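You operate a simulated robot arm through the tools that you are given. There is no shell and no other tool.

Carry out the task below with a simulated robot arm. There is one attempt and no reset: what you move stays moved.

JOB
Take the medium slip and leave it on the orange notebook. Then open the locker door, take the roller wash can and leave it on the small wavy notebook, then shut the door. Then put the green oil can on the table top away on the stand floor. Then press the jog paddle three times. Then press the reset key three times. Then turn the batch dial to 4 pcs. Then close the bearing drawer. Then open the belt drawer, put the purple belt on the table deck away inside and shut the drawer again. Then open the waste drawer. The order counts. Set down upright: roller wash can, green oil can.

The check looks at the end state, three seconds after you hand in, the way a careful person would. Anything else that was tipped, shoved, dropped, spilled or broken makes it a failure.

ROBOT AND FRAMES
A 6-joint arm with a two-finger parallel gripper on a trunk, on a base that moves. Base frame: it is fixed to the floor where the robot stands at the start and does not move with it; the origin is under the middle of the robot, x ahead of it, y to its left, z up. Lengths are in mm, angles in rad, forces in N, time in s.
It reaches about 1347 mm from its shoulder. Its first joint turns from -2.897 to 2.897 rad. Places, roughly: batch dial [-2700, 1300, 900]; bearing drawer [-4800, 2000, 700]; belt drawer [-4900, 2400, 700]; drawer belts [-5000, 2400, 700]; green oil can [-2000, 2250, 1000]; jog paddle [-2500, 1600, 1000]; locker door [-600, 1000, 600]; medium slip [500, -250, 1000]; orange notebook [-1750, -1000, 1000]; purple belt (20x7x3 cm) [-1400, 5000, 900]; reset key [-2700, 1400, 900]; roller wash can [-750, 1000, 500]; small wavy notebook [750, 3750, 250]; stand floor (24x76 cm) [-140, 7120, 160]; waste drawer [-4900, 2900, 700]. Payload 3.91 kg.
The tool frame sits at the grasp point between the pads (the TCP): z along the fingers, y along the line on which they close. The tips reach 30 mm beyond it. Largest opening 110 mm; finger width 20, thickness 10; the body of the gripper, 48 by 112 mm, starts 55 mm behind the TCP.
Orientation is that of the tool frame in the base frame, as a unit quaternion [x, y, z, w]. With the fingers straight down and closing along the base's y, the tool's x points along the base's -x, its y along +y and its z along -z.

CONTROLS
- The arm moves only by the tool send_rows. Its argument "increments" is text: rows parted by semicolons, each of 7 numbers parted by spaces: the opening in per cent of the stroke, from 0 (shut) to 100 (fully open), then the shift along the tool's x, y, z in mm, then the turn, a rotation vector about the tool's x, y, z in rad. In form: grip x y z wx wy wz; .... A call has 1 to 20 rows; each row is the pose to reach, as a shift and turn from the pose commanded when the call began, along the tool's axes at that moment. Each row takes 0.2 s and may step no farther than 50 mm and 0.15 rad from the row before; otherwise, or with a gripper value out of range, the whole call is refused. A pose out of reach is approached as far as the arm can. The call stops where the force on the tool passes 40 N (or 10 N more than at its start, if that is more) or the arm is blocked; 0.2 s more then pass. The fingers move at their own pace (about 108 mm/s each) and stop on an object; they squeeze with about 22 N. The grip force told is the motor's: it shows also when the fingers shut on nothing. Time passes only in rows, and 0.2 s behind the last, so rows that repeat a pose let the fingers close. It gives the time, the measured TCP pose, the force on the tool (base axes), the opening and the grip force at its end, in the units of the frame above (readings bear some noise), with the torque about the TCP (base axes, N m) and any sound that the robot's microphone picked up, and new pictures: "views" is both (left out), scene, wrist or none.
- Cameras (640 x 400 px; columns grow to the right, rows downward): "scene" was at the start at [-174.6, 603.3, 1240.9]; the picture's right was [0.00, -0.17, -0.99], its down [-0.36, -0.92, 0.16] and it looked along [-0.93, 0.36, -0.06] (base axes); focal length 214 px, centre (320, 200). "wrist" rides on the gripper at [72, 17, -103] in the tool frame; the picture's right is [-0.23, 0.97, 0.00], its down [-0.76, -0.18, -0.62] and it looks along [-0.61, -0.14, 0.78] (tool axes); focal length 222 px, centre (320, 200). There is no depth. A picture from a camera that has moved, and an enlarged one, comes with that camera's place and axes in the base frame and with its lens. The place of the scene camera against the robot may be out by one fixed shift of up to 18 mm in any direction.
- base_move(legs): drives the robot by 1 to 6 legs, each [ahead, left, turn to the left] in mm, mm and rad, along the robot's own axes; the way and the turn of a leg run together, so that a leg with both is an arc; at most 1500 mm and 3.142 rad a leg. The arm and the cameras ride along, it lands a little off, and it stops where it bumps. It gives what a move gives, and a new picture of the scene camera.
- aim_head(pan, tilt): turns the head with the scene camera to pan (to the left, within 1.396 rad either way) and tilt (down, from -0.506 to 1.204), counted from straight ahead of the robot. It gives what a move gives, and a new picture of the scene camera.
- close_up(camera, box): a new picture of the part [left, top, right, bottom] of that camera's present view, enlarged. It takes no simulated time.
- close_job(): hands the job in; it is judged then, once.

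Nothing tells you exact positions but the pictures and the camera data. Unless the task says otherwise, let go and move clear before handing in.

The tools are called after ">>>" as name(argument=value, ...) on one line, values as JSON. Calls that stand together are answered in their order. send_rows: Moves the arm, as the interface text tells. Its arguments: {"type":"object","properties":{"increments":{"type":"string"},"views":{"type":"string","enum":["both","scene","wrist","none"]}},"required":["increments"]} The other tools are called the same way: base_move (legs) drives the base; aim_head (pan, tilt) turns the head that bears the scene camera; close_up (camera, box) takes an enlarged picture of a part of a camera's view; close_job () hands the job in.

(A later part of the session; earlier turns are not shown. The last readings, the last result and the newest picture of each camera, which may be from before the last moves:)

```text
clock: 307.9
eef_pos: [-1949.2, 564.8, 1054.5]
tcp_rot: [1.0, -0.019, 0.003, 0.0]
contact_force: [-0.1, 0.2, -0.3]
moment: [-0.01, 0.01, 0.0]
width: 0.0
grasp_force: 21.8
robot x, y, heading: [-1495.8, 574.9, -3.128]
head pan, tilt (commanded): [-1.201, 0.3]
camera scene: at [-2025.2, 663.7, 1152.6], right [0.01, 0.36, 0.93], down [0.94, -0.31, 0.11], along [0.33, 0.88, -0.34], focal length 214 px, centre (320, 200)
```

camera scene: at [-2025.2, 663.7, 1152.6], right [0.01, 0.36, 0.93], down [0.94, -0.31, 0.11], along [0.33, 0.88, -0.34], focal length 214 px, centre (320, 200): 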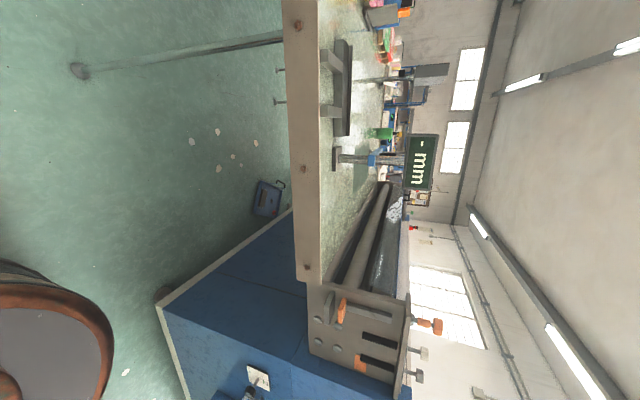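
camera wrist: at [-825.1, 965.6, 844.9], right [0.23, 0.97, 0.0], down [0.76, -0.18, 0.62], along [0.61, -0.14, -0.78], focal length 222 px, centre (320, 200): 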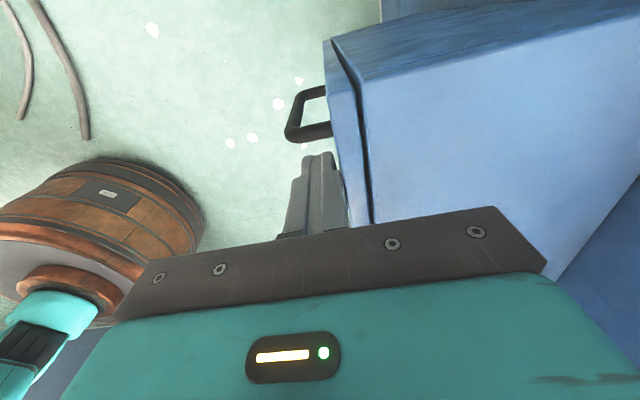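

The green can is near (−1974, 2250, ~967), well inside the table. I'll move to x≈−2050 and turn to face +y for a full look at the table.

>>> base_move(legs=[[554, -60, 0], [0, 0, -1.58]])

>>> aim_head(pan=0, tilt=-0.506)

```text
clock: 315.0
eef_pos: [-2048.1, 1075.0, 1054.6]
tcp_rot: [-0.686, 0.727, -0.002, -0.001]
contact_force: [0.2, -0.7, 0.4]
moment: [0.04, 0.01, 0.01]
width: 0.2
grasp_force: 22.1
robot x, y, heading: [-2051.8, 622.0, 1.565]
head pan, tilt (commanded): [-1.201, 0.3]
camera scene: at [-1952.2, 1162.1, 1152.6], right [0.36, -0.02, 0.93], down [-0.33, -0.94, 0.11], along [0.87, -0.35, -0.34], focal length 214 px, centre (320, 200)
```

scene: 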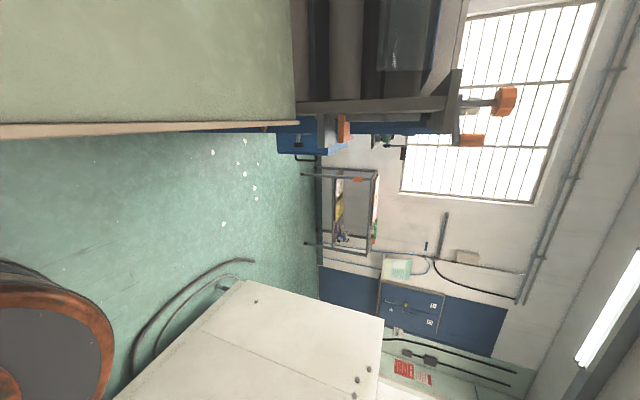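

```text
clock: 316.4
eef_pos: [-2047.8, 1075.4, 1054.1]
tcp_rot: [-0.687, 0.727, -0.002, -0.002]
contact_force: [-0.1, -0.1, 0.1]
moment: [0.01, 0.06, -0.03]
width: 0.1
grasp_force: 22.2
robot x, y, heading: [-2051.3, 620.2, 1.572]
head pan, tilt (commanded): [0.0, -0.499]
camera scene: at [-2035.1, 1234.7, 1118.9], right [1.0, -0.06, 0.0], down [-0.05, -0.88, -0.47], along [0.03, 0.47, -0.88], focal length 214 px, centre (320, 200)
```

scene: 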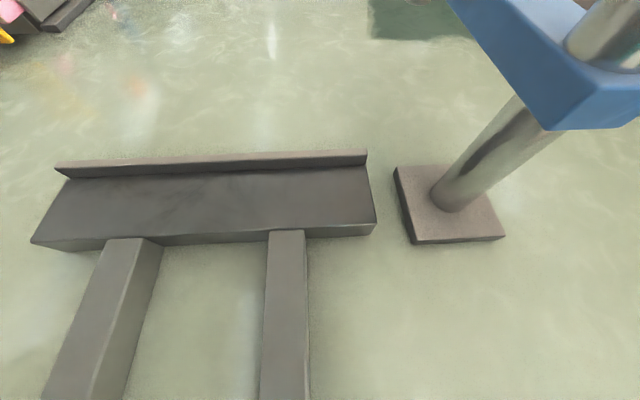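

I need a flatter view across the table; I'll pitch the tool up.

>>> send_rows(increments="0 0 0 -10 0 -0.14 0; 0 0 0 -20 0 -0.28 0; 0 0 0 -30 0 -0.42 0; 0 0 0 -40 0 -0.56 0; 0 0 0 -50 0 -0.7 0", views="scene")

>>> aim_head(pan=0.6, tilt=-0.3)

```text
clock: 317.6
eef_pos: [-2047.6, 1077.3, 1103.8]
tcp_rot: [-0.645, 0.684, 0.234, 0.248]
contact_force: [0.0, 0.6, -0.2]
moment: [0.0, 0.01, 0.0]
width: 0.1
grasp_force: 22.2
robot x, y, heading: [-2048.6, 619.7, 1.568]
head pan, tilt (commanded): [0.0, -0.499]
camera scene: at [-2039.0, 1159.9, 1250.9], right [1.0, -0.06, 0.0], down [-0.02, -0.36, -0.93], along [0.05, 0.93, -0.37], focal length 214 px, centre (320, 200)
```

scene: 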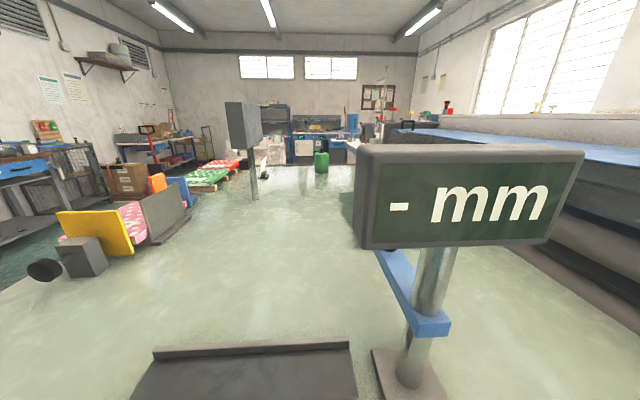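

```text
clock: 318.6
eef_pos: [-2047.2, 1077.3, 1102.7]
tcp_rot: [-0.645, 0.684, 0.233, 0.248]
contact_force: [1.0, 0.4, 0.2]
moment: [-0.01, 0.02, -0.01]
width: 0.0
grasp_force: 22.0
robot x, y, heading: [-2051.1, 621.1, 1.565]
head pan, tilt (commanded): [0.6, -0.3]
camera scene: at [-2084.1, 1149.7, 1243.0], right [0.85, 0.31, -0.43], down [-0.2, -0.57, -0.8], along [-0.5, 0.76, -0.42], focal length 214 px, centre (320, 200)
```

scene: 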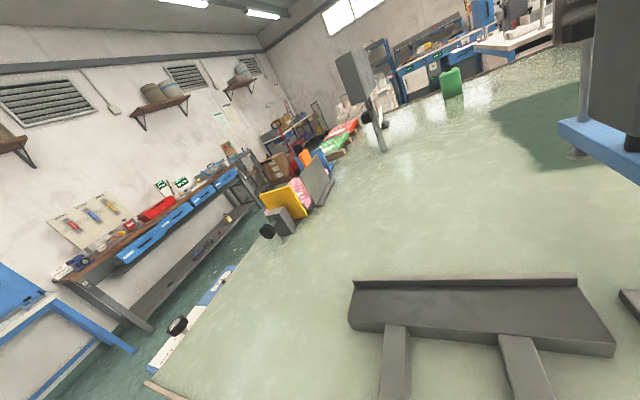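

The green can stands near the table's far (back) edge, table top z≈955. I'll level the tool again and drive round the table's −x end to look from there.

>>> send_rows(increments="0 0 0 0 0 0.14 0; 0 0 0 0 0 0.28 0; 0 0 0 0 0 0.42 0; 0 0 0 0 0 0.56 0; 0 0 0 0 0 0.7 0", views="none")

>>> base_move(legs=[[0, 0, 1.57], [900, 0, 0]])

>>> aim_head(pan=-0.5, tilt=-0.506)

```text
clock: 319.8
eef_pos: [-2047.8, 1075.3, 1104.0]
tcp_rot: [-0.687, 0.727, -0.002, -0.001]
contact_force: [0.1, -0.1, 0.8]
moment: [0.06, 0.03, -0.01]
width: 0.0
grasp_force: 22.6
robot x, y, heading: [-2052.3, 621.1, 1.571]
head pan, tilt (commanded): [0.6, -0.3]
```

```text
clock: 328.5
eef_pos: [-3427.3, 618.1, 1104.0]
tcp_rot: [1.0, -0.024, 0.003, -0.001]
contact_force: [0.1, -0.2, 0.0]
moment: [0.02, 0.01, -0.01]
width: 0.3
grasp_force: 21.9
robot x, y, heading: [-2972.3, 616.4, -3.131]
head pan, tilt (commanded): [0.6, -0.3]
camera scene: at [-3561.0, 589.0, 1171.0], right [0.04, 0.82, -0.56], down [0.95, -0.21, -0.24], along [-0.32, -0.52, -0.79], focal length 214 px, centre (320, 200)
```

scene: 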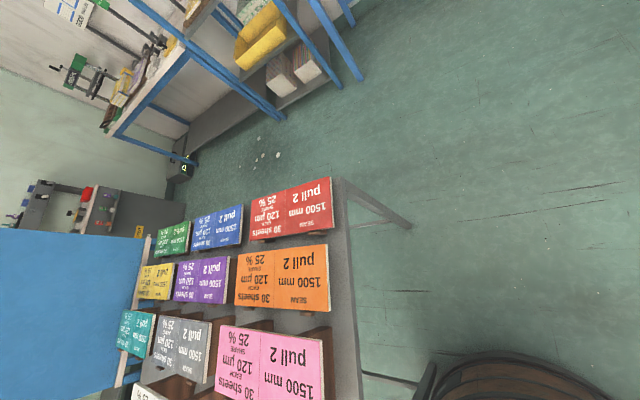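

```text
clock: 329.8
eef_pos: [-3427.8, 618.9, 1104.5]
tcp_rot: [1.0, -0.023, 0.003, -0.002]
contact_force: [0.0, 0.0, 0.9]
moment: [0.0, 0.0, -0.01]
width: 0.0
grasp_force: 21.5
robot x, y, heading: [-2970.5, 619.5, -3.135]
head pan, tilt (commanded): [-0.499, -0.499]
camera scene: at [-3571.9, 666.0, 1177.0], right [0.04, 0.88, 0.48], down [0.89, 0.19, -0.42], along [-0.46, 0.44, -0.77], focal length 214 px, centre (320, 200)
```

scene: 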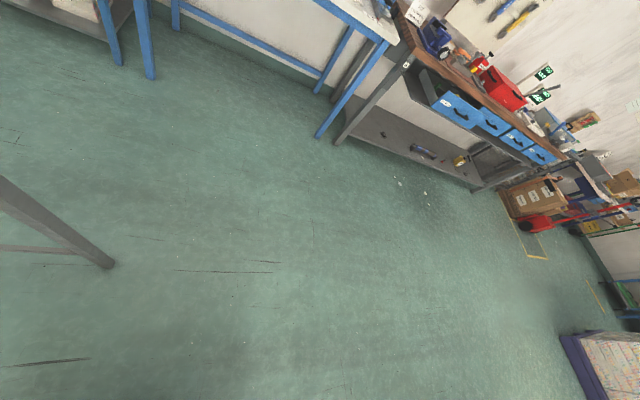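

I see the drawers along the far wall and open floor here. I'll drive to (−3300, 1600) and face the table's −x end.

>>> base_move(legs=[[330, -980, 0], [0, 0, -3.14]])

>>> aim_head(pan=0, tilt=-0.506)

>>> aim_head(pan=0.8, tilt=-0.506)

```text
clock: 342.3
eef_pos: [-2855.1, 1612.3, 1103.7]
tcp_rot: [-0.009, 1.0, -0.001, -0.003]
contact_force: [0.2, 0.6, 0.2]
moment: [-0.01, 0.01, -0.03]
width: 0.0
grasp_force: 21.7
robot x, y, heading: [-3308.7, 1577.3, 0.076]
head pan, tilt (commanded): [-0.499, -0.499]
camera scene: at [-2700.2, 1591.1, 1177.0], right [0.02, -0.88, 0.48], down [-0.87, -0.25, -0.42], along [0.48, -0.41, -0.77], focal length 214 px, centre (320, 200)
```

scene: 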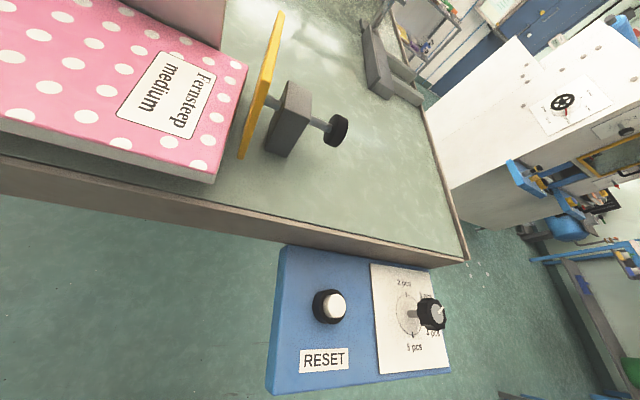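

```text
clock: 343.2
eef_pos: [-2855.8, 1611.4, 1104.5]
tcp_rot: [-0.01, 1.0, -0.002, -0.002]
contact_force: [-0.2, 0.1, 0.2]
moment: [-0.01, -0.01, -0.01]
width: 0.0
grasp_force: 21.8
robot x, y, heading: [-3305.8, 1579.7, 0.078]
head pan, tilt (commanded): [0.0, -0.499]
camera scene: at [-2700.9, 1623.1, 1168.8], right [0.02, -1.0, 0.0], down [-0.88, -0.02, -0.48], along [0.48, 0.01, -0.88], focal length 214 px, centre (320, 200)
```

scene: 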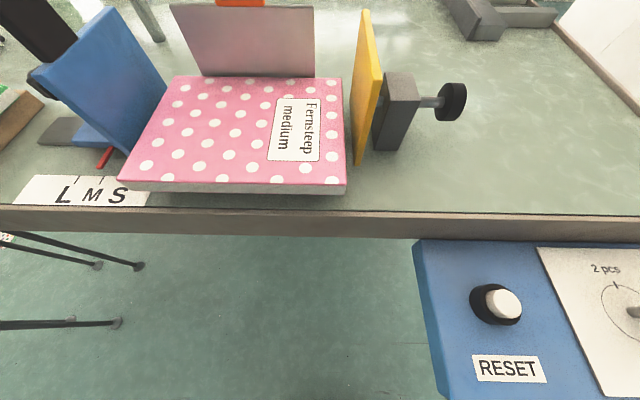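

```text
clock: 344.4
eef_pos: [-2855.3, 1611.1, 1103.6]
tcp_rot: [-0.01, 1.0, -0.001, -0.002]
contact_force: [0.6, -0.6, 0.1]
moment: [0.03, 0.02, 0.03]
width: 0.0
grasp_force: 22.5
robot x, y, heading: [-3312.6, 1578.8, 0.074]
head pan, tilt (commanded): [0.799, -0.499]
camera scene: at [-2701.7, 1671.2, 1189.0], right [0.01, -0.7, -0.72], down [-0.89, 0.33, -0.33], along [0.46, 0.64, -0.62], focal length 214 px, centre (320, 200)
```

scene: 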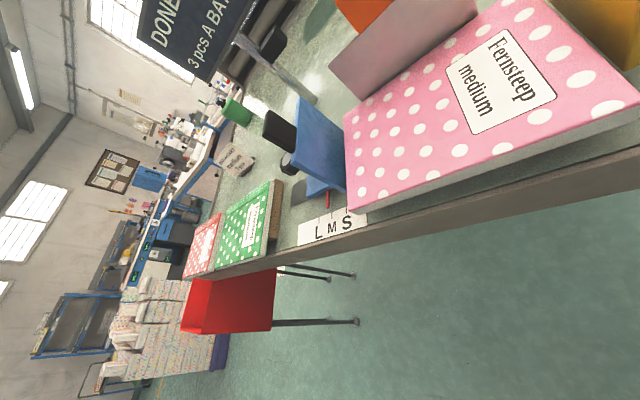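

The reset key, batch dial and a jogging station are on this end. The green can is near (−1972, 2355). I'll move along to y≈2355 and look at it from this side.

>>> base_move(legs=[[68, 774, -0.07]])

>>> aim_head(pan=0, tilt=-0.506)

```text
clock: 348.5
eef_pos: [-2811.3, 2344.4, 1104.9]
tcp_rot: [0.035, 0.999, -0.001, -0.003]
contact_force: [0.6, 0.1, 0.4]
moment: [-0.02, -0.02, 0.02]
width: 0.0
grasp_force: 21.6
robot x, y, heading: [-3268.8, 2352.0, -0.017]
head pan, tilt (commanded): [0.799, -0.499]
camera scene: at [-2653.5, 2391.3, 1189.1], right [-0.05, -0.7, -0.72], down [-0.85, 0.4, -0.33], along [0.52, 0.59, -0.61], focal length 214 px, centre (320, 200)
```

scene: 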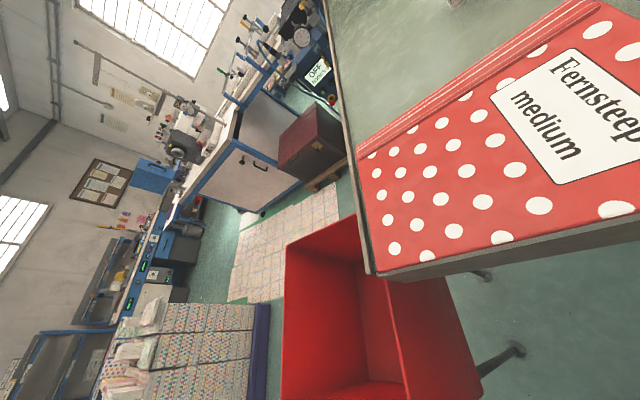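

```text
clock: 349.7
eef_pos: [-2811.2, 2345.8, 1104.1]
tcp_rot: [0.035, 0.999, 0.0, -0.003]
contact_force: [-0.3, 0.1, -0.2]
moment: [-0.01, 0.0, 0.01]
width: 0.1
grasp_force: 21.8
robot x, y, heading: [-3269.3, 2353.5, -0.02]
head pan, tilt (commanded): [0.0, -0.499]
camera scene: at [-2656.9, 2343.4, 1168.8], right [-0.07, -1.0, 0.0], down [-0.88, 0.06, -0.48], along [0.47, -0.03, -0.88], focal length 214 px, centre (320, 200)
```

scene: 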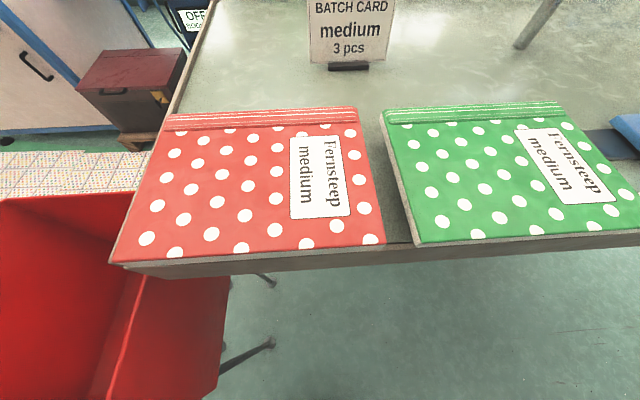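

I'll pitch up to see the green can beyond the batch card.

>>> send_rows(increments="0 0 0 -10 0 -0.14 0; 0 0 0 -20 0 -0.28 0; 0 0 0 -30 0 -0.42 0; 0 0 0 -40 0 -0.56 0", views="scene")

>>> close_up(camera="scene", box=[200, 30, 440, 180])

```text
clock: 350.7
eef_pos: [-2809.8, 2345.0, 1144.0]
tcp_rot: [0.034, 0.961, -0.011, 0.275]
contact_force: [0.1, 0.5, -0.8]
moment: [0.0, 0.02, 0.02]
width: 0.1
grasp_force: 22.0
robot x, y, heading: [-3264.1, 2351.6, -0.014]
head pan, tilt (commanded): [0.0, -0.499]
camera scene: at [-2712.0, 2346.7, 1279.0], right [-0.07, -1.0, 0.0], down [-0.49, 0.03, -0.87], along [0.87, -0.06, -0.49], focal length 214 px, centre (320, 200)
```

scene: 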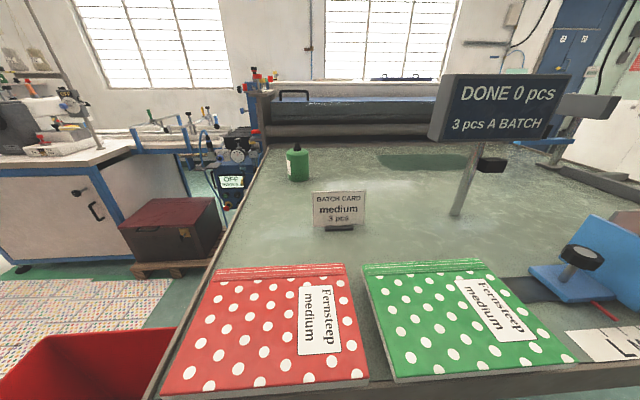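

```text
2.67 times, centred on (320, 105) of scene
camera zoom: at [-2712.0, 2346.7, 1279.0], right [-0.07, -1.0, 0.0], down [-0.49, 0.03, -0.87], along [0.87, -0.06, -0.49], focal length 572 px, centre (320, 453)
```

zoom: 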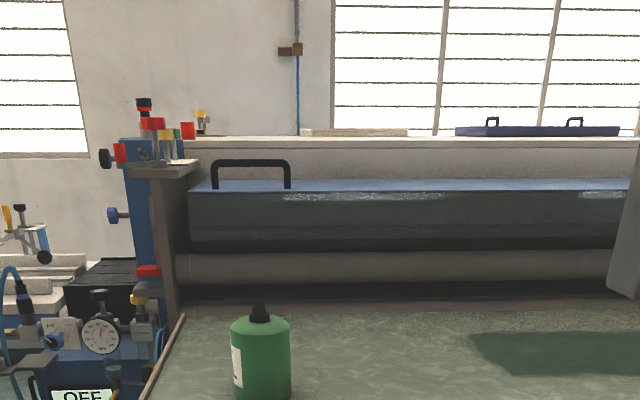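

The green oil can is a bottle like the others at about (−1985, 2365), with the batch card nearby. I'll stand at about (−2950, 2600) and approach it from the −x/+y side, clear of the card.

>>> base_move(legs=[[312, 253, -0.22]])

```text
clock: 352.6
eef_pos: [-2610.0, 2422.1, 1141.1]
tcp_rot: [0.103, 0.956, -0.029, 0.272]
contact_force: [-0.3, -0.6, 0.5]
moment: [0.0, 0.01, 0.02]
width: 0.1
grasp_force: 21.7
robot x, y, heading: [-3059.5, 2495.0, -0.159]
head pan, tilt (commanded): [0.0, -0.499]
stopped in leg 1: the robot was blocked; the commanded pose is now the measured one
camera scene: at [-2512.5, 2410.9, 1277.9], right [-0.21, -0.98, 0.0], down [-0.48, 0.1, -0.87], along [0.85, -0.18, -0.49], focal length 214 px, centre (320, 200)
```

scene: 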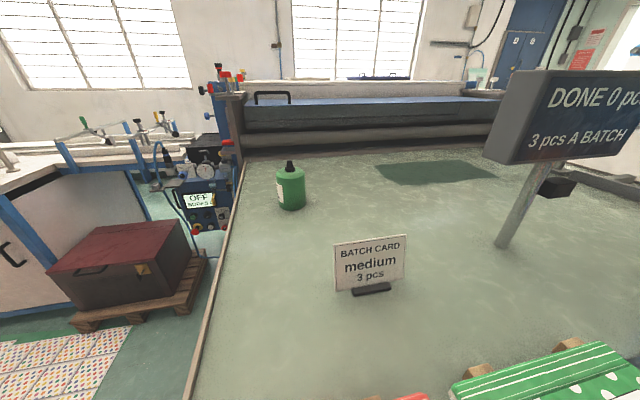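

The base touched a table leg foot; I'll back off 20 mm and reach from here, turning the gripper level while extending at safe height.

>>> base_move(legs=[[-20, 0, 0]])

>>> send_rows(increments="60 -38.4 9.4 23.1 0 -0.092 0; 60 -76.8 18.9 46.2 0 -0.184 0; 60 -115.3 28.4 69.4 0 -0.276 0; 60 -153.7 37.8 92.5 0 -0.368 0; 60 -192.1 47.3 115.6 0 -0.46 0; 60 -230.5 56.7 138.7 0 -0.551 0; 60 -268.9 66.2 161.8 0 -0.643 0; 60 -307.3 75.6 185 0 -0.735 0; 60 -345.8 85.1 208.1 0 -0.827 0; 60 -384.2 94.5 231.2 0 -0.919 0; 60 -422.6 104 254.3 0 -1.011 0; 60 -422.6 104 254.3 0 -1.011 0", views="none")

>>> aim_head(pan=0, tilt=0.4)

```text
clock: 353.4
eef_pos: [-2629.8, 2424.4, 1142.8]
tcp_rot: [0.101, 0.956, -0.029, 0.272]
contact_force: [0.0, 0.1, -0.7]
moment: [0.01, 0.01, 0.0]
width: 0.0
grasp_force: 21.9
robot x, y, heading: [-3078.5, 2498.2, -0.159]
head pan, tilt (commanded): [0.0, -0.499]
camera scene: at [-2531.8, 2414.4, 1278.1], right [-0.21, -0.98, 0.0], down [-0.48, 0.1, -0.87], along [0.85, -0.18, -0.49], focal length 214 px, centre (320, 200)
```

scene: 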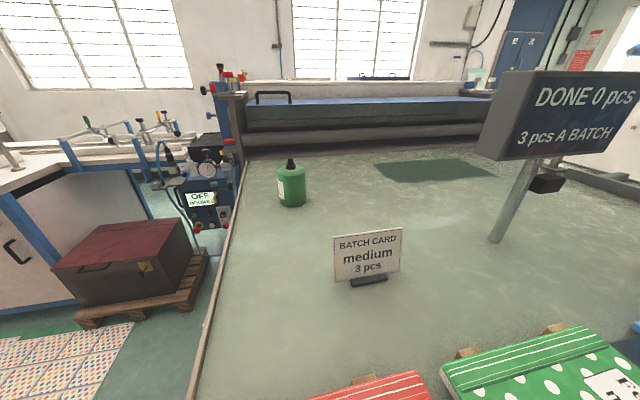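

```text
clock: 356.0
eef_pos: [-2125.3, 2424.0, 1145.7]
tcp_rot: [0.075, 0.705, -0.075, 0.701]
contact_force: [-0.2, -0.6, -0.1]
moment: [0.0, 0.0, -0.02]
width: 65.8
grasp_force: 0.0
robot x, y, heading: [-3077.7, 2496.0, -0.161]
head pan, tilt (commanded): [0.0, -0.499]
```

```text
clock: 357.2
eef_pos: [-2125.4, 2423.6, 1147.1]
tcp_rot: [0.075, 0.705, -0.076, 0.701]
contact_force: [-0.2, 0.5, 0.1]
moment: [0.01, 0.0, 0.03]
width: 65.9
grasp_force: 0.1
robot x, y, heading: [-3078.5, 2500.3, -0.158]
head pan, tilt (commanded): [0.0, 0.4]
camera scene: at [-2157.3, 2439.6, 1222.4], right [-0.21, -0.98, 0.0], down [-0.39, 0.08, -0.92], along [0.9, -0.19, -0.39], focal length 214 px, centre (320, 200)
```

scene: 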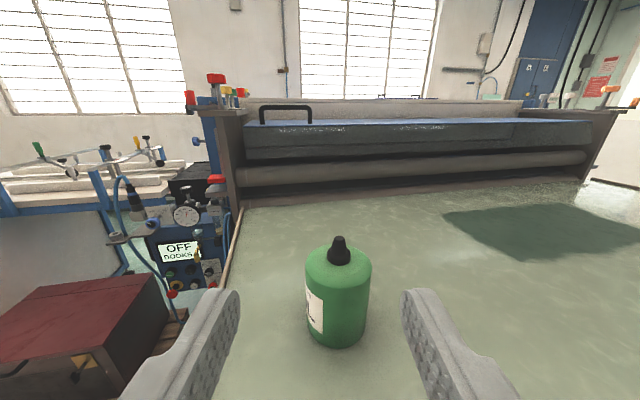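

The green can is about 164 mm ahead at (−1971, 2367). I'll tilt the head up, yaw to point at it and descend to mid-body height.

>>> aim_head(pan=0, tilt=-0.4)

>>> send_rows(increments="100 30 0 0 0.05 0 0; 100 60 0 0 0.1 0 0; 100 90 0 0 0.14 0 0; 100 117 0 0 0.14 0 0; 100 117 0 0 0.14 0 0", views="wrist")

```text
clock: 358.3
eef_pos: [-2126.3, 2423.6, 1146.3]
tcp_rot: [0.075, 0.706, -0.075, 0.7]
contact_force: [-0.1, -0.5, 0.3]
moment: [-0.01, 0.01, 0.02]
width: 65.9
grasp_force: 0.0
robot x, y, heading: [-3076.5, 2498.6, -0.159]
head pan, tilt (commanded): [0.0, -0.4]
camera scene: at [-2175.9, 2443.7, 1292.4], right [-0.21, -0.98, 0.0], down [0.37, -0.08, -0.92], along [0.9, -0.19, 0.38], focal length 214 px, centre (320, 200)
```

scene: 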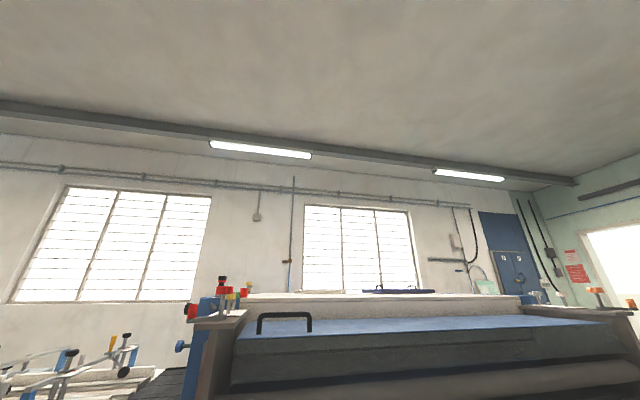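

```text
clock: 359.3
eef_pos: [-2126.1, 2422.6, 1051.4]
tcp_rot: [0.125, 0.693, -0.123, 0.699]
contact_force: [0.9, 0.3, 9.1]
moment: [0.5, 0.87, -0.01]
width: 109.9
grasp_force: 0.1
robot x, y, heading: [-3078.9, 2498.7, -0.156]
head pan, tilt (commanded): [0.0, -0.4]
stopped in row 4: the force on the tool passed its limit at 70 N (the readings are from after the stop); the commanded pose is now the measured one
camera wrist: at [-2216.5, 2472.9, 977.9], right [0.34, 0.91, 0.23], down [-0.65, 0.05, 0.76], along [0.68, -0.4, 0.61], focal length 222 px, centre (320, 200)
```

wrist: 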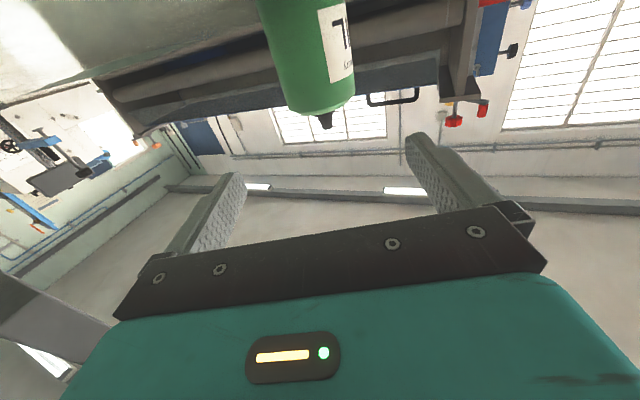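

The wrist-camera housing touched the table (table z≈955), so a level grasp is too low. I'll raise and pitch the gripper 25° down for the grasp instead.

>>> send_rows(increments="100 -30 0 0 0 0 0; 100 -60 0 0 0 0 0; 100 -60 0 0 0 0.145 0; 100 -60 0 0 0 0.29 0; 100 -60 0 0 0 0.436 0; 100 -60 0 0 0 0.436 0", views="wrist")

>>> aim_head(pan=0, tilt=0.1)

```text
clock: 360.7
eef_pos: [-2126.1, 2421.9, 1110.5]
tcp_rot: [0.149, 0.828, -0.093, 0.532]
contact_force: [0.1, -0.7, -0.2]
moment: [-0.04, -0.03, 0.0]
width: 109.7
grasp_force: 0.0
robot x, y, heading: [-3078.7, 2497.7, -0.156]
head pan, tilt (commanded): [0.0, -0.4]
camera wrist: at [-2236.9, 2479.6, 1087.9], right [0.43, 0.88, 0.21], down [-0.3, -0.08, 0.95], along [0.85, -0.47, 0.23], focal length 222 px, centre (320, 200)
```

wrist: 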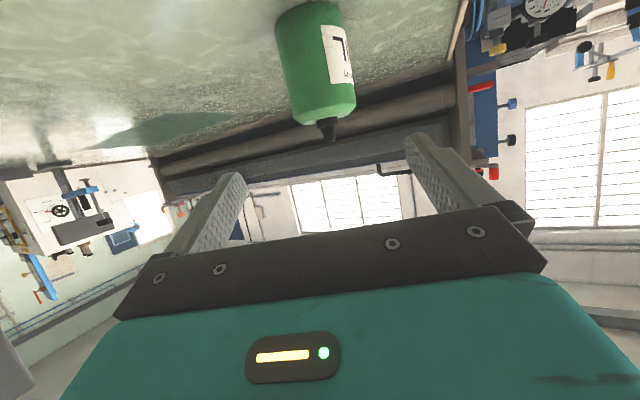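

```text
clock: 361.6
eef_pos: [-2126.3, 2420.6, 1111.2]
tcp_rot: [0.148, 0.828, -0.093, 0.532]
contact_force: [0.1, -0.2, -0.4]
moment: [0.01, 0.0, -0.01]
width: 109.6
grasp_force: 0.1
robot x, y, heading: [-3075.9, 2497.1, -0.163]
head pan, tilt (commanded): [0.0, 0.099]
camera scene: at [-2115.0, 2427.5, 1221.2], right [-0.35, -0.94, 0.0], down [-0.47, 0.18, -0.86], along [0.81, -0.3, -0.5], focal length 214 px, centre (320, 200)
```

scene: 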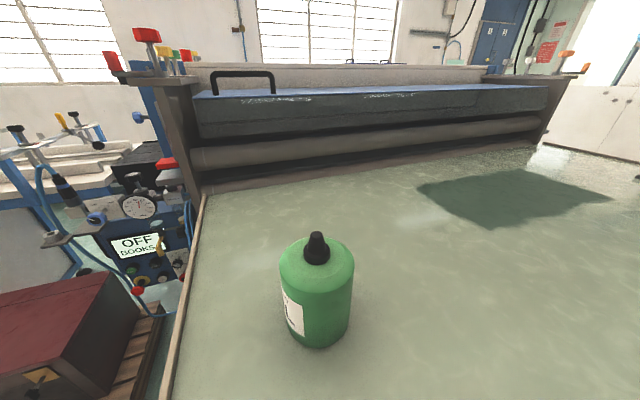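

The can is dead ahead at (−1967, 2365). I'll drop to z≈1027 and slide forward around its body, then close.

>>> aim_head(pan=0, tilt=-0.4)

>>> send_rows(increments="100 25.4 0 11.8 0 0 0; 100 50.7 1 23.7 0 0 0; 100 76.1 2 35.5 0 0 0; 100 62 3 65.8 0 0 0; 100 47.9 3 96.1 0 0 0; 100 33.8 3 126.3 0 0 0; 100 19.7 3 156.6 0 0 0; 100 5.6 3 186.9 0 0 0; 100 5.6 3 186.9 0 0 0", views="wrist")

```text
clock: 362.5
eef_pos: [-2126.8, 2421.6, 1111.0]
tcp_rot: [0.149, 0.828, -0.093, 0.532]
contact_force: [0.3, 0.0, -0.1]
moment: [-0.03, 0.03, 0.01]
width: 110.2
grasp_force: 0.1
robot x, y, heading: [-3080.8, 2501.7, -0.156]
head pan, tilt (commanded): [0.0, -0.4]
camera scene: at [-2114.7, 2427.2, 1267.2], right [-0.35, -0.94, 0.0], down [-0.03, 0.01, -1.0], along [0.94, -0.35, -0.03], focal length 214 px, centre (320, 200)
```

scene: 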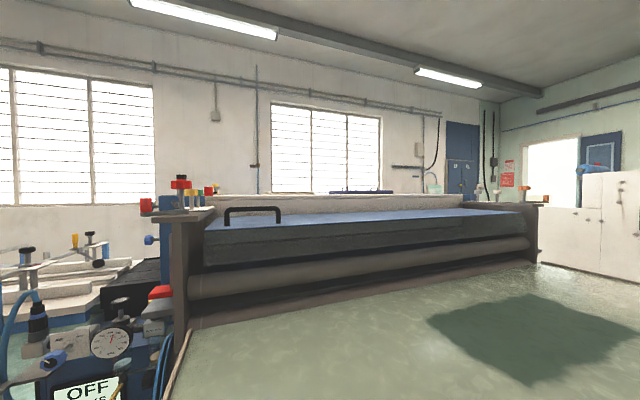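

```text
clock: 364.5
eef_pos: [-1966.3, 2368.8, 1027.9]
tcp_rot: [0.148, 0.828, -0.094, 0.532]
contact_force: [0.4, 0.2, 0.7]
moment: [0.0, -0.02, 0.01]
width: 110.1
grasp_force: 0.1
robot x, y, heading: [-3076.5, 2498.5, -0.156]
head pan, tilt (commanded): [0.0, -0.4]
camera wrist: at [-2076.9, 2427.0, 1005.5], right [0.43, 0.88, 0.21], down [-0.3, -0.08, 0.95], along [0.85, -0.47, 0.23], focal length 222 px, centre (320, 200)
```

wrist: 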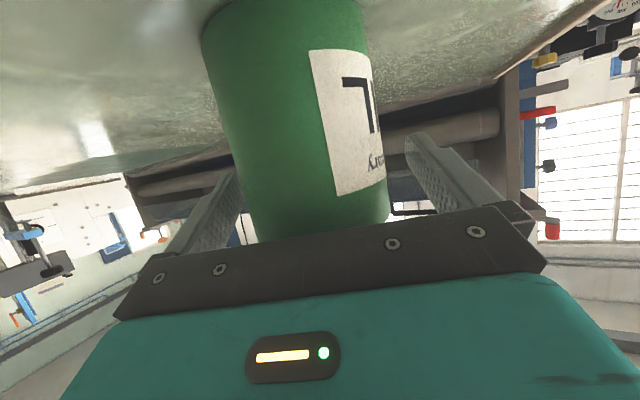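

The can is between the pads. Closing.

>>> send_rows(increments="75 0 0 0 0 0 0; 50 0 0 0 0 0 0; 20 0 0 0 0 0 0; 0 0 0 0 0 0 0; 0 0 0 0 0 0 0", views="none")

>>> send_rows(increments="0 -10 0 -5 0 0 0; 0 -36 0 -17 0 0 0; 0 -72 0 -34 0 0 0; 0 -109 0 -51 0 0 0; 0 -145 0 -68 0 0 0", views="both")

```text
clock: 365.7
eef_pos: [-1966.3, 2368.9, 1028.7]
tcp_rot: [0.15, 0.828, -0.094, 0.532]
contact_force: [0.6, -1.5, 1.6]
moment: [0.06, -0.05, -0.06]
width: 79.4
grasp_force: 21.7
robot x, y, heading: [-3079.7, 2498.2, -0.153]
head pan, tilt (commanded): [0.0, -0.4]
```

```text
clock: 366.9
eef_pos: [-1966.7, 2367.9, 1188.4]
tcp_rot: [0.149, 0.828, -0.094, 0.533]
contact_force: [0.2, 0.6, -4.9]
moment: [-0.02, 0.02, 0.01]
width: 79.5
grasp_force: 21.7
robot x, y, heading: [-3075.0, 2498.0, -0.156]
head pan, tilt (commanded): [0.0, -0.4]
camera scene: at [-1956.7, 2373.9, 1344.7], right [-0.35, -0.94, 0.0], down [-0.03, 0.01, -1.0], along [0.94, -0.35, -0.03], focal length 214 px, centre (320, 200)
camera wrist: at [-2078.9, 2426.3, 1165.3], right [0.43, 0.88, 0.21], down [-0.3, -0.08, 0.95], along [0.85, -0.47, 0.23], focal length 222 px, centre (320, 200)
```

scene: 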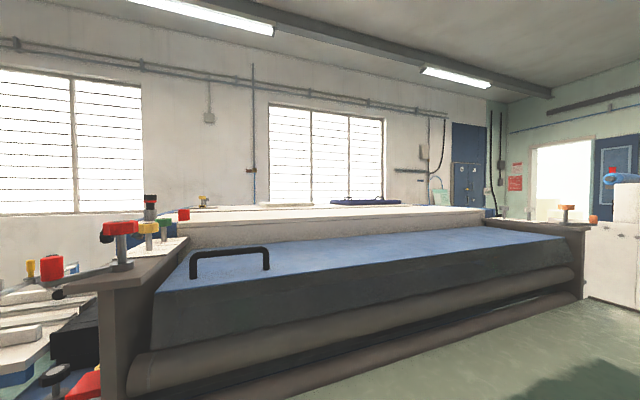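
wrist: 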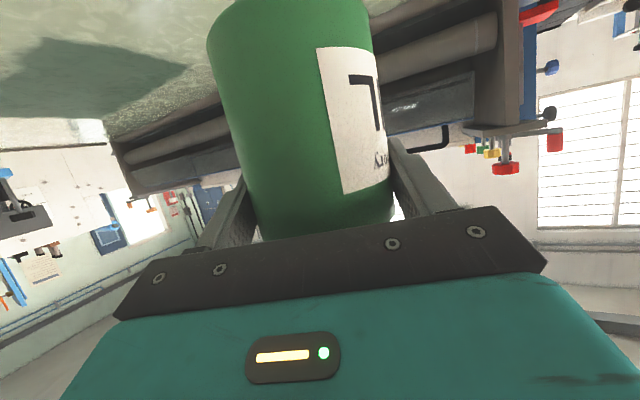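

The green oil can is lifted (79 mm grip, bottom 73 mm below TCP). Before driving to the stand at (−140, 7120), I'll look north for a route.

>>> aim_head(pan=1.39, tilt=-0.1)

>>> aim_head(pan=0.7, tilt=0.1)

```text
clock: 368.5
eef_pos: [-1967.9, 2368.9, 1188.0]
tcp_rot: [0.148, 0.828, -0.093, 0.532]
contact_force: [0.6, 0.1, -3.8]
moment: [0.08, -0.02, 0.02]
width: 79.4
grasp_force: 21.5
robot x, y, heading: [-3081.7, 2498.7, -0.159]
head pan, tilt (commanded): [1.389, -0.099]
camera scene: at [-1985.5, 2475.8, 1346.4], right [0.78, -0.48, -0.41], down [-0.34, 0.23, -0.91], along [0.53, 0.85, 0.02], focal length 214 px, centre (320, 200)
```

scene: 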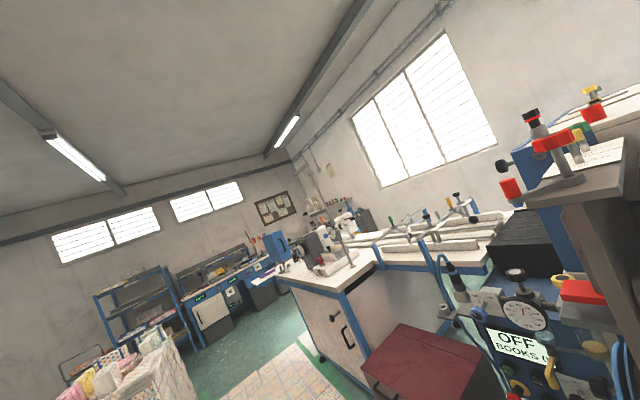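

```text
clock: 369.5
eef_pos: [-1968.4, 2368.0, 1187.7]
tcp_rot: [0.149, 0.828, -0.093, 0.532]
contact_force: [0.5, 0.3, -4.0]
moment: [0.0, -0.01, -0.03]
width: 79.5
grasp_force: 21.9
robot x, y, heading: [-3079.1, 2498.8, -0.162]
head pan, tilt (commanded): [0.7, 0.099]
camera scene: at [-1955.0, 2436.6, 1307.3], right [0.29, -0.92, -0.27], down [-0.47, 0.11, -0.87], along [0.83, 0.38, -0.4], focal length 214 px, centre (320, 200)
```

scene: 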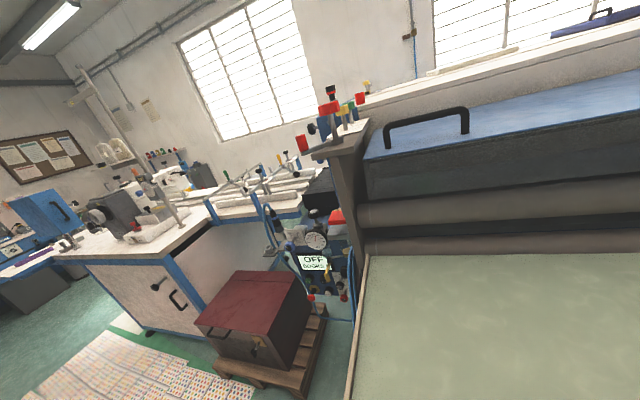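

A northern route looks cluttered (boxes, sheets on the floor), so I'll use the known way round. First I'll retract the arm with the can held high.

>>> send_rows(increments="0 18.4 -13.2 -39.4 0 0 0; 0 36.7 -26.4 -78.8 0 0 0; 0 55.1 -39.5 -118.3 0 0 0; 0 73.5 -52.7 -157.7 0 0 0; 0 91.8 -65.9 -197.1 0 0 0; 0 110.2 -79.1 -236.5 0 0 0; 0 128.5 -92.3 -275.9 0 0 0; 0 146.9 -105.5 -315.3 0 0 0; 0 165.3 -118.6 -354.8 0 0 0; 0 183.6 -131.8 -394.2 0 0 0; 0 202 -145 -433.6 0 0 0", views="none")

>>> aim_head(pan=0.0, tilt=0.0)

```text
clock: 371.9
eef_pos: [-2470.8, 2396.0, 1183.1]
tcp_rot: [0.149, 0.829, -0.093, 0.532]
contact_force: [0.7, -1.1, -5.2]
moment: [-0.03, 0.0, -0.01]
width: 79.5
grasp_force: 22.0
robot x, y, heading: [-3077.0, 2499.1, -0.156]
head pan, tilt (commanded): [0.7, 0.099]
```

```text
clock: 373.0
eef_pos: [-2471.0, 2395.4, 1182.9]
tcp_rot: [0.149, 0.828, -0.093, 0.532]
contact_force: [0.5, 0.6, -4.0]
moment: [0.03, 0.05, -0.01]
width: 79.2
grasp_force: 21.9
robot x, y, heading: [-3080.6, 2499.3, -0.157]
head pan, tilt (commanded): [0.0, 0.0]
camera scene: at [-2457.2, 2401.4, 1302.6], right [-0.35, -0.94, 0.0], down [-0.39, 0.15, -0.91], along [0.85, -0.31, -0.42], focal length 214 px, centre (320, 200)
```

scene: 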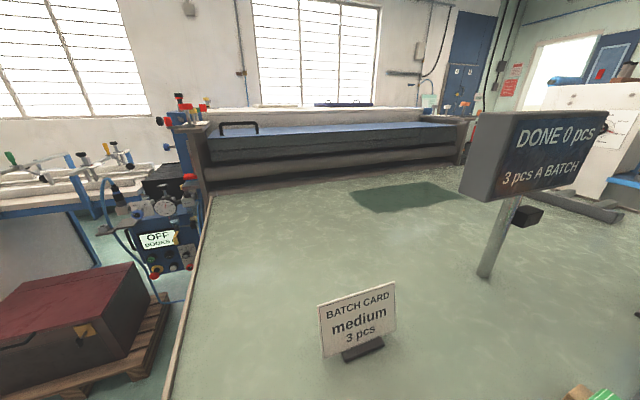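

Before committing, I'll turn to face north here and check the passage west of the box stack, since the purple belt also lies up there.

>>> base_move(legs=[[-250, 100, 0], [0, 0, 1.73]])

>>> aim_head(pan=0.6, tilt=0.0)

```text
clock: 379.0
eef_pos: [-3290.1, 3256.6, 1183.1]
tcp_rot: [-0.524, 0.658, 0.338, 0.422]
contact_force: [0.4, -1.4, -4.4]
moment: [0.04, 0.01, -0.01]
width: 79.3
grasp_force: 21.7
robot x, y, heading: [-3312.8, 2640.7, 1.544]
head pan, tilt (commanded): [0.0, 0.0]
camera scene: at [-3284.4, 3274.2, 1302.6], right [0.98, -0.22, 0.0], down [-0.09, -0.41, -0.91], along [0.2, 0.89, -0.42], focal length 214 px, centre (320, 200)
```

scene: 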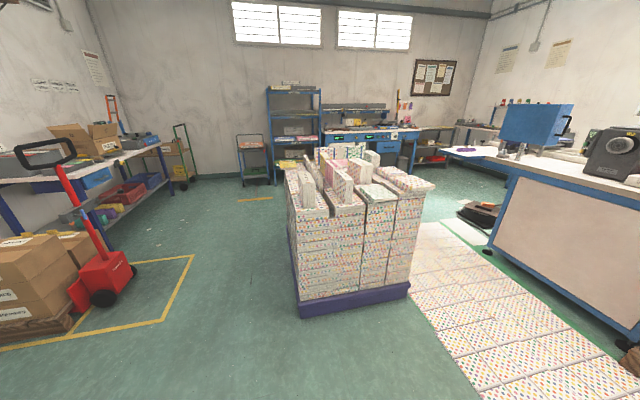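

```text
clock: 380.0
eef_pos: [-3291.0, 3256.2, 1183.3]
tcp_rot: [-0.525, 0.658, 0.338, 0.421]
contact_force: [0.5, 0.1, -3.9]
moment: [-0.02, -0.01, -0.01]
width: 79.5
grasp_force: 22.5
robot x, y, heading: [-3311.7, 2639.9, 1.548]
head pan, tilt (commanded): [0.6, 0.0]
camera scene: at [-3337.1, 3271.4, 1309.3], right [0.92, 0.32, -0.24], down [-0.09, -0.41, -0.91], along [-0.39, 0.86, -0.34], focal length 214 px, centre (320, 200)
```

scene: 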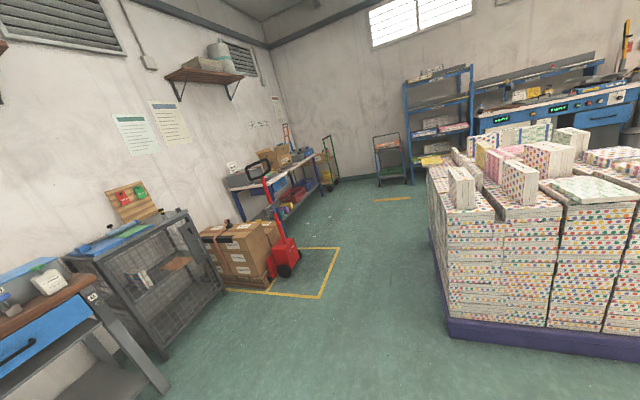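

The view shows a clear passage west of the box stack and open floor beyond, so the north route works. I'll drive up along x≈−3650.

>>> base_move(legs=[[751, 357, 0], [1100, 28, 0]])

>>> aim_head(pan=-0.4, tilt=0.0)

```text
clock: 389.7
eef_pos: [-3615.7, 5116.4, 1182.8]
tcp_rot: [-0.525, 0.658, 0.338, 0.421]
contact_force: [0.6, -0.9, -4.1]
moment: [-0.03, -0.01, -0.01]
width: 79.4
grasp_force: 21.9
robot x, y, heading: [-3639.8, 4497.5, 1.544]
head pan, tilt (commanded): [0.6, 0.0]
camera scene: at [-3662.9, 5131.7, 1309.4], right [0.92, 0.32, -0.24], down [-0.1, -0.41, -0.91], along [-0.39, 0.86, -0.34], focal length 214 px, centre (320, 200)
```

scene: 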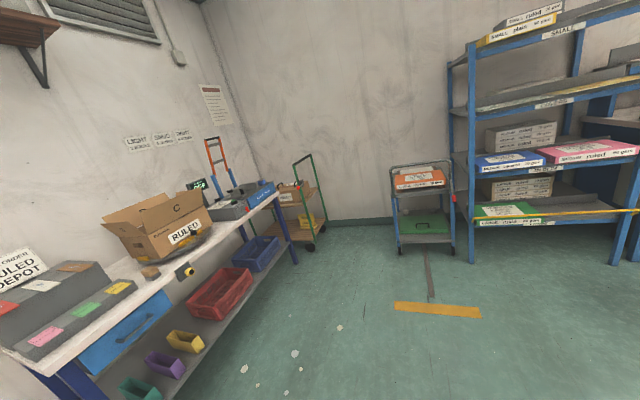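

```text
clock: 391.0
eef_pos: [-3617.0, 5115.6, 1182.8]
tcp_rot: [-0.525, 0.658, 0.338, 0.421]
contact_force: [0.1, -0.1, -3.8]
moment: [-0.05, 0.01, 0.02]
width: 79.5
grasp_force: 21.5
robot x, y, heading: [-3635.8, 4504.0, 1.547]
head pan, tilt (commanded): [-0.4, 0.0]
camera scene: at [-3577.5, 5120.4, 1305.4], right [0.82, -0.55, 0.16], down [-0.1, -0.41, -0.91], along [0.56, 0.73, -0.39], focal length 214 px, centre (320, 200)
```

scene: 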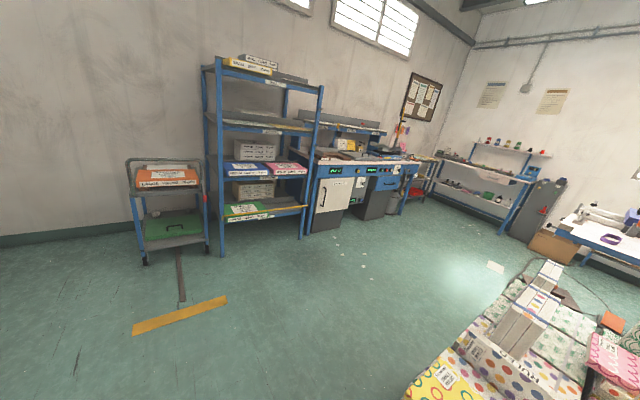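

The way is open: broom on the floor at about (−3600, 6260) to avoid, stand beyond the counters. I'll continue north then east.

>>> base_move(legs=[[1130, 28, 0], [103, -1336, 0], [150, -1296, 0]])

>>> aim_head(pan=-0.3, tilt=0.1)

```text
clock: 409.4
eef_pos: [-990.3, 6511.0, 1183.5]
tcp_rot: [-0.533, 0.651, 0.344, 0.417]
contact_force: [0.7, -0.3, -4.1]
moment: [-0.02, -0.02, 0.02]
width: 79.4
grasp_force: 21.7
robot x, y, heading: [-997.5, 5892.3, 1.568]
head pan, tilt (commanded): [-0.4, 0.0]
camera scene: at [-951.5, 6515.6, 1305.4], right [0.84, -0.53, 0.16], down [-0.08, -0.41, -0.91], along [0.54, 0.75, -0.39], focal length 214 px, centre (320, 200)
```

scene: 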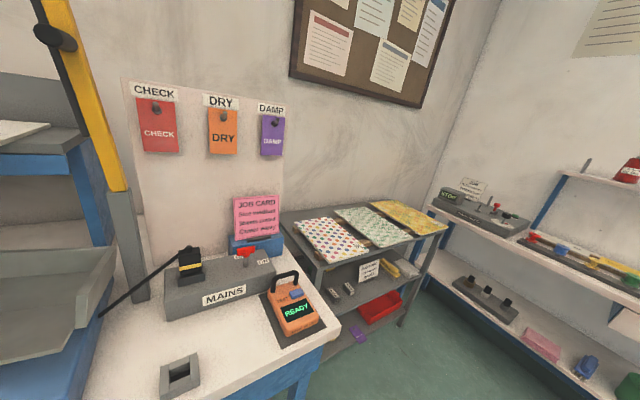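

```text
clock: 410.0
eef_pos: [-990.5, 6512.2, 1183.0]
tcp_rot: [-0.534, 0.65, 0.345, 0.416]
contact_force: [0.5, 0.2, -4.4]
moment: [0.01, 0.02, 0.01]
width: 79.5
grasp_force: 21.9
robot x, y, heading: [-994.7, 5894.0, 1.568]
head pan, tilt (commanded): [-0.3, 0.099]
camera scene: at [-959.0, 6517.9, 1295.1], right [0.89, -0.45, 0.12], down [-0.13, -0.48, -0.87], along [0.45, 0.75, -0.49], focal length 214 px, centre (320, 200)
```

scene: 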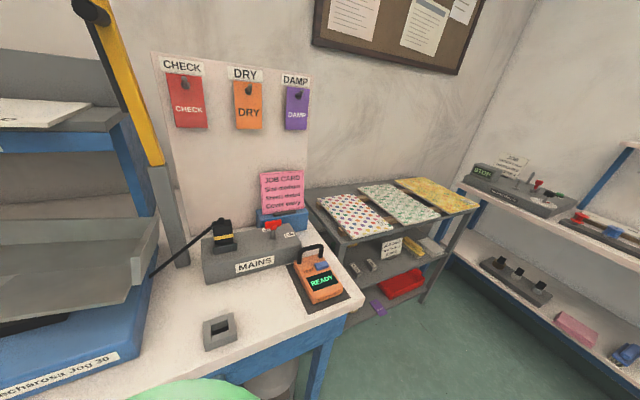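

The stand is at the right of the counter. I'll move east to x≈−150 for a closer look at its floor shelf.

>>> base_move(legs=[[60, -850, 0]])

>>> aim_head(pan=0.2, tilt=0.5)

```text
clock: 414.5
eef_pos: [-141.1, 6564.8, 1183.6]
tcp_rot: [-0.53, 0.654, 0.342, 0.418]
contact_force: [0.2, -0.5, -5.4]
moment: [0.01, 0.0, -0.03]
width: 79.6
grasp_force: 21.9
robot x, y, heading: [-156.3, 5948.5, 1.562]
head pan, tilt (commanded): [-0.3, 0.099]
camera scene: at [-109.2, 6571.8, 1295.1], right [0.88, -0.46, 0.12], down [-0.14, -0.48, -0.86], along [0.46, 0.74, -0.49], focal length 214 px, centre (320, 200)
```

scene: 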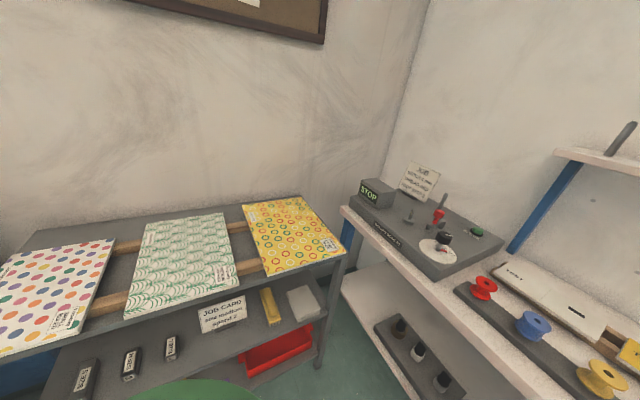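

```text
clock: 415.4
eef_pos: [-141.4, 6564.7, 1182.7]
tcp_rot: [-0.529, 0.654, 0.342, 0.419]
contact_force: [-1.4, 0.3, -3.9]
moment: [-0.01, 0.0, -0.01]
width: 79.1
grasp_force: 21.7
robot x, y, heading: [-156.2, 5947.0, 1.558]
head pan, tilt (commanded): [0.201, 0.499]
camera scene: at [-156.5, 6567.3, 1261.1], right [1.0, -0.03, -0.09], down [-0.07, -0.79, -0.6], along [-0.05, 0.61, -0.79], focal length 214 px, centre (320, 200)
```

scene: 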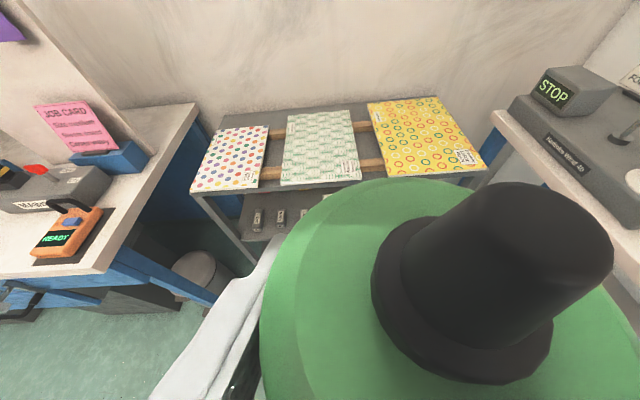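

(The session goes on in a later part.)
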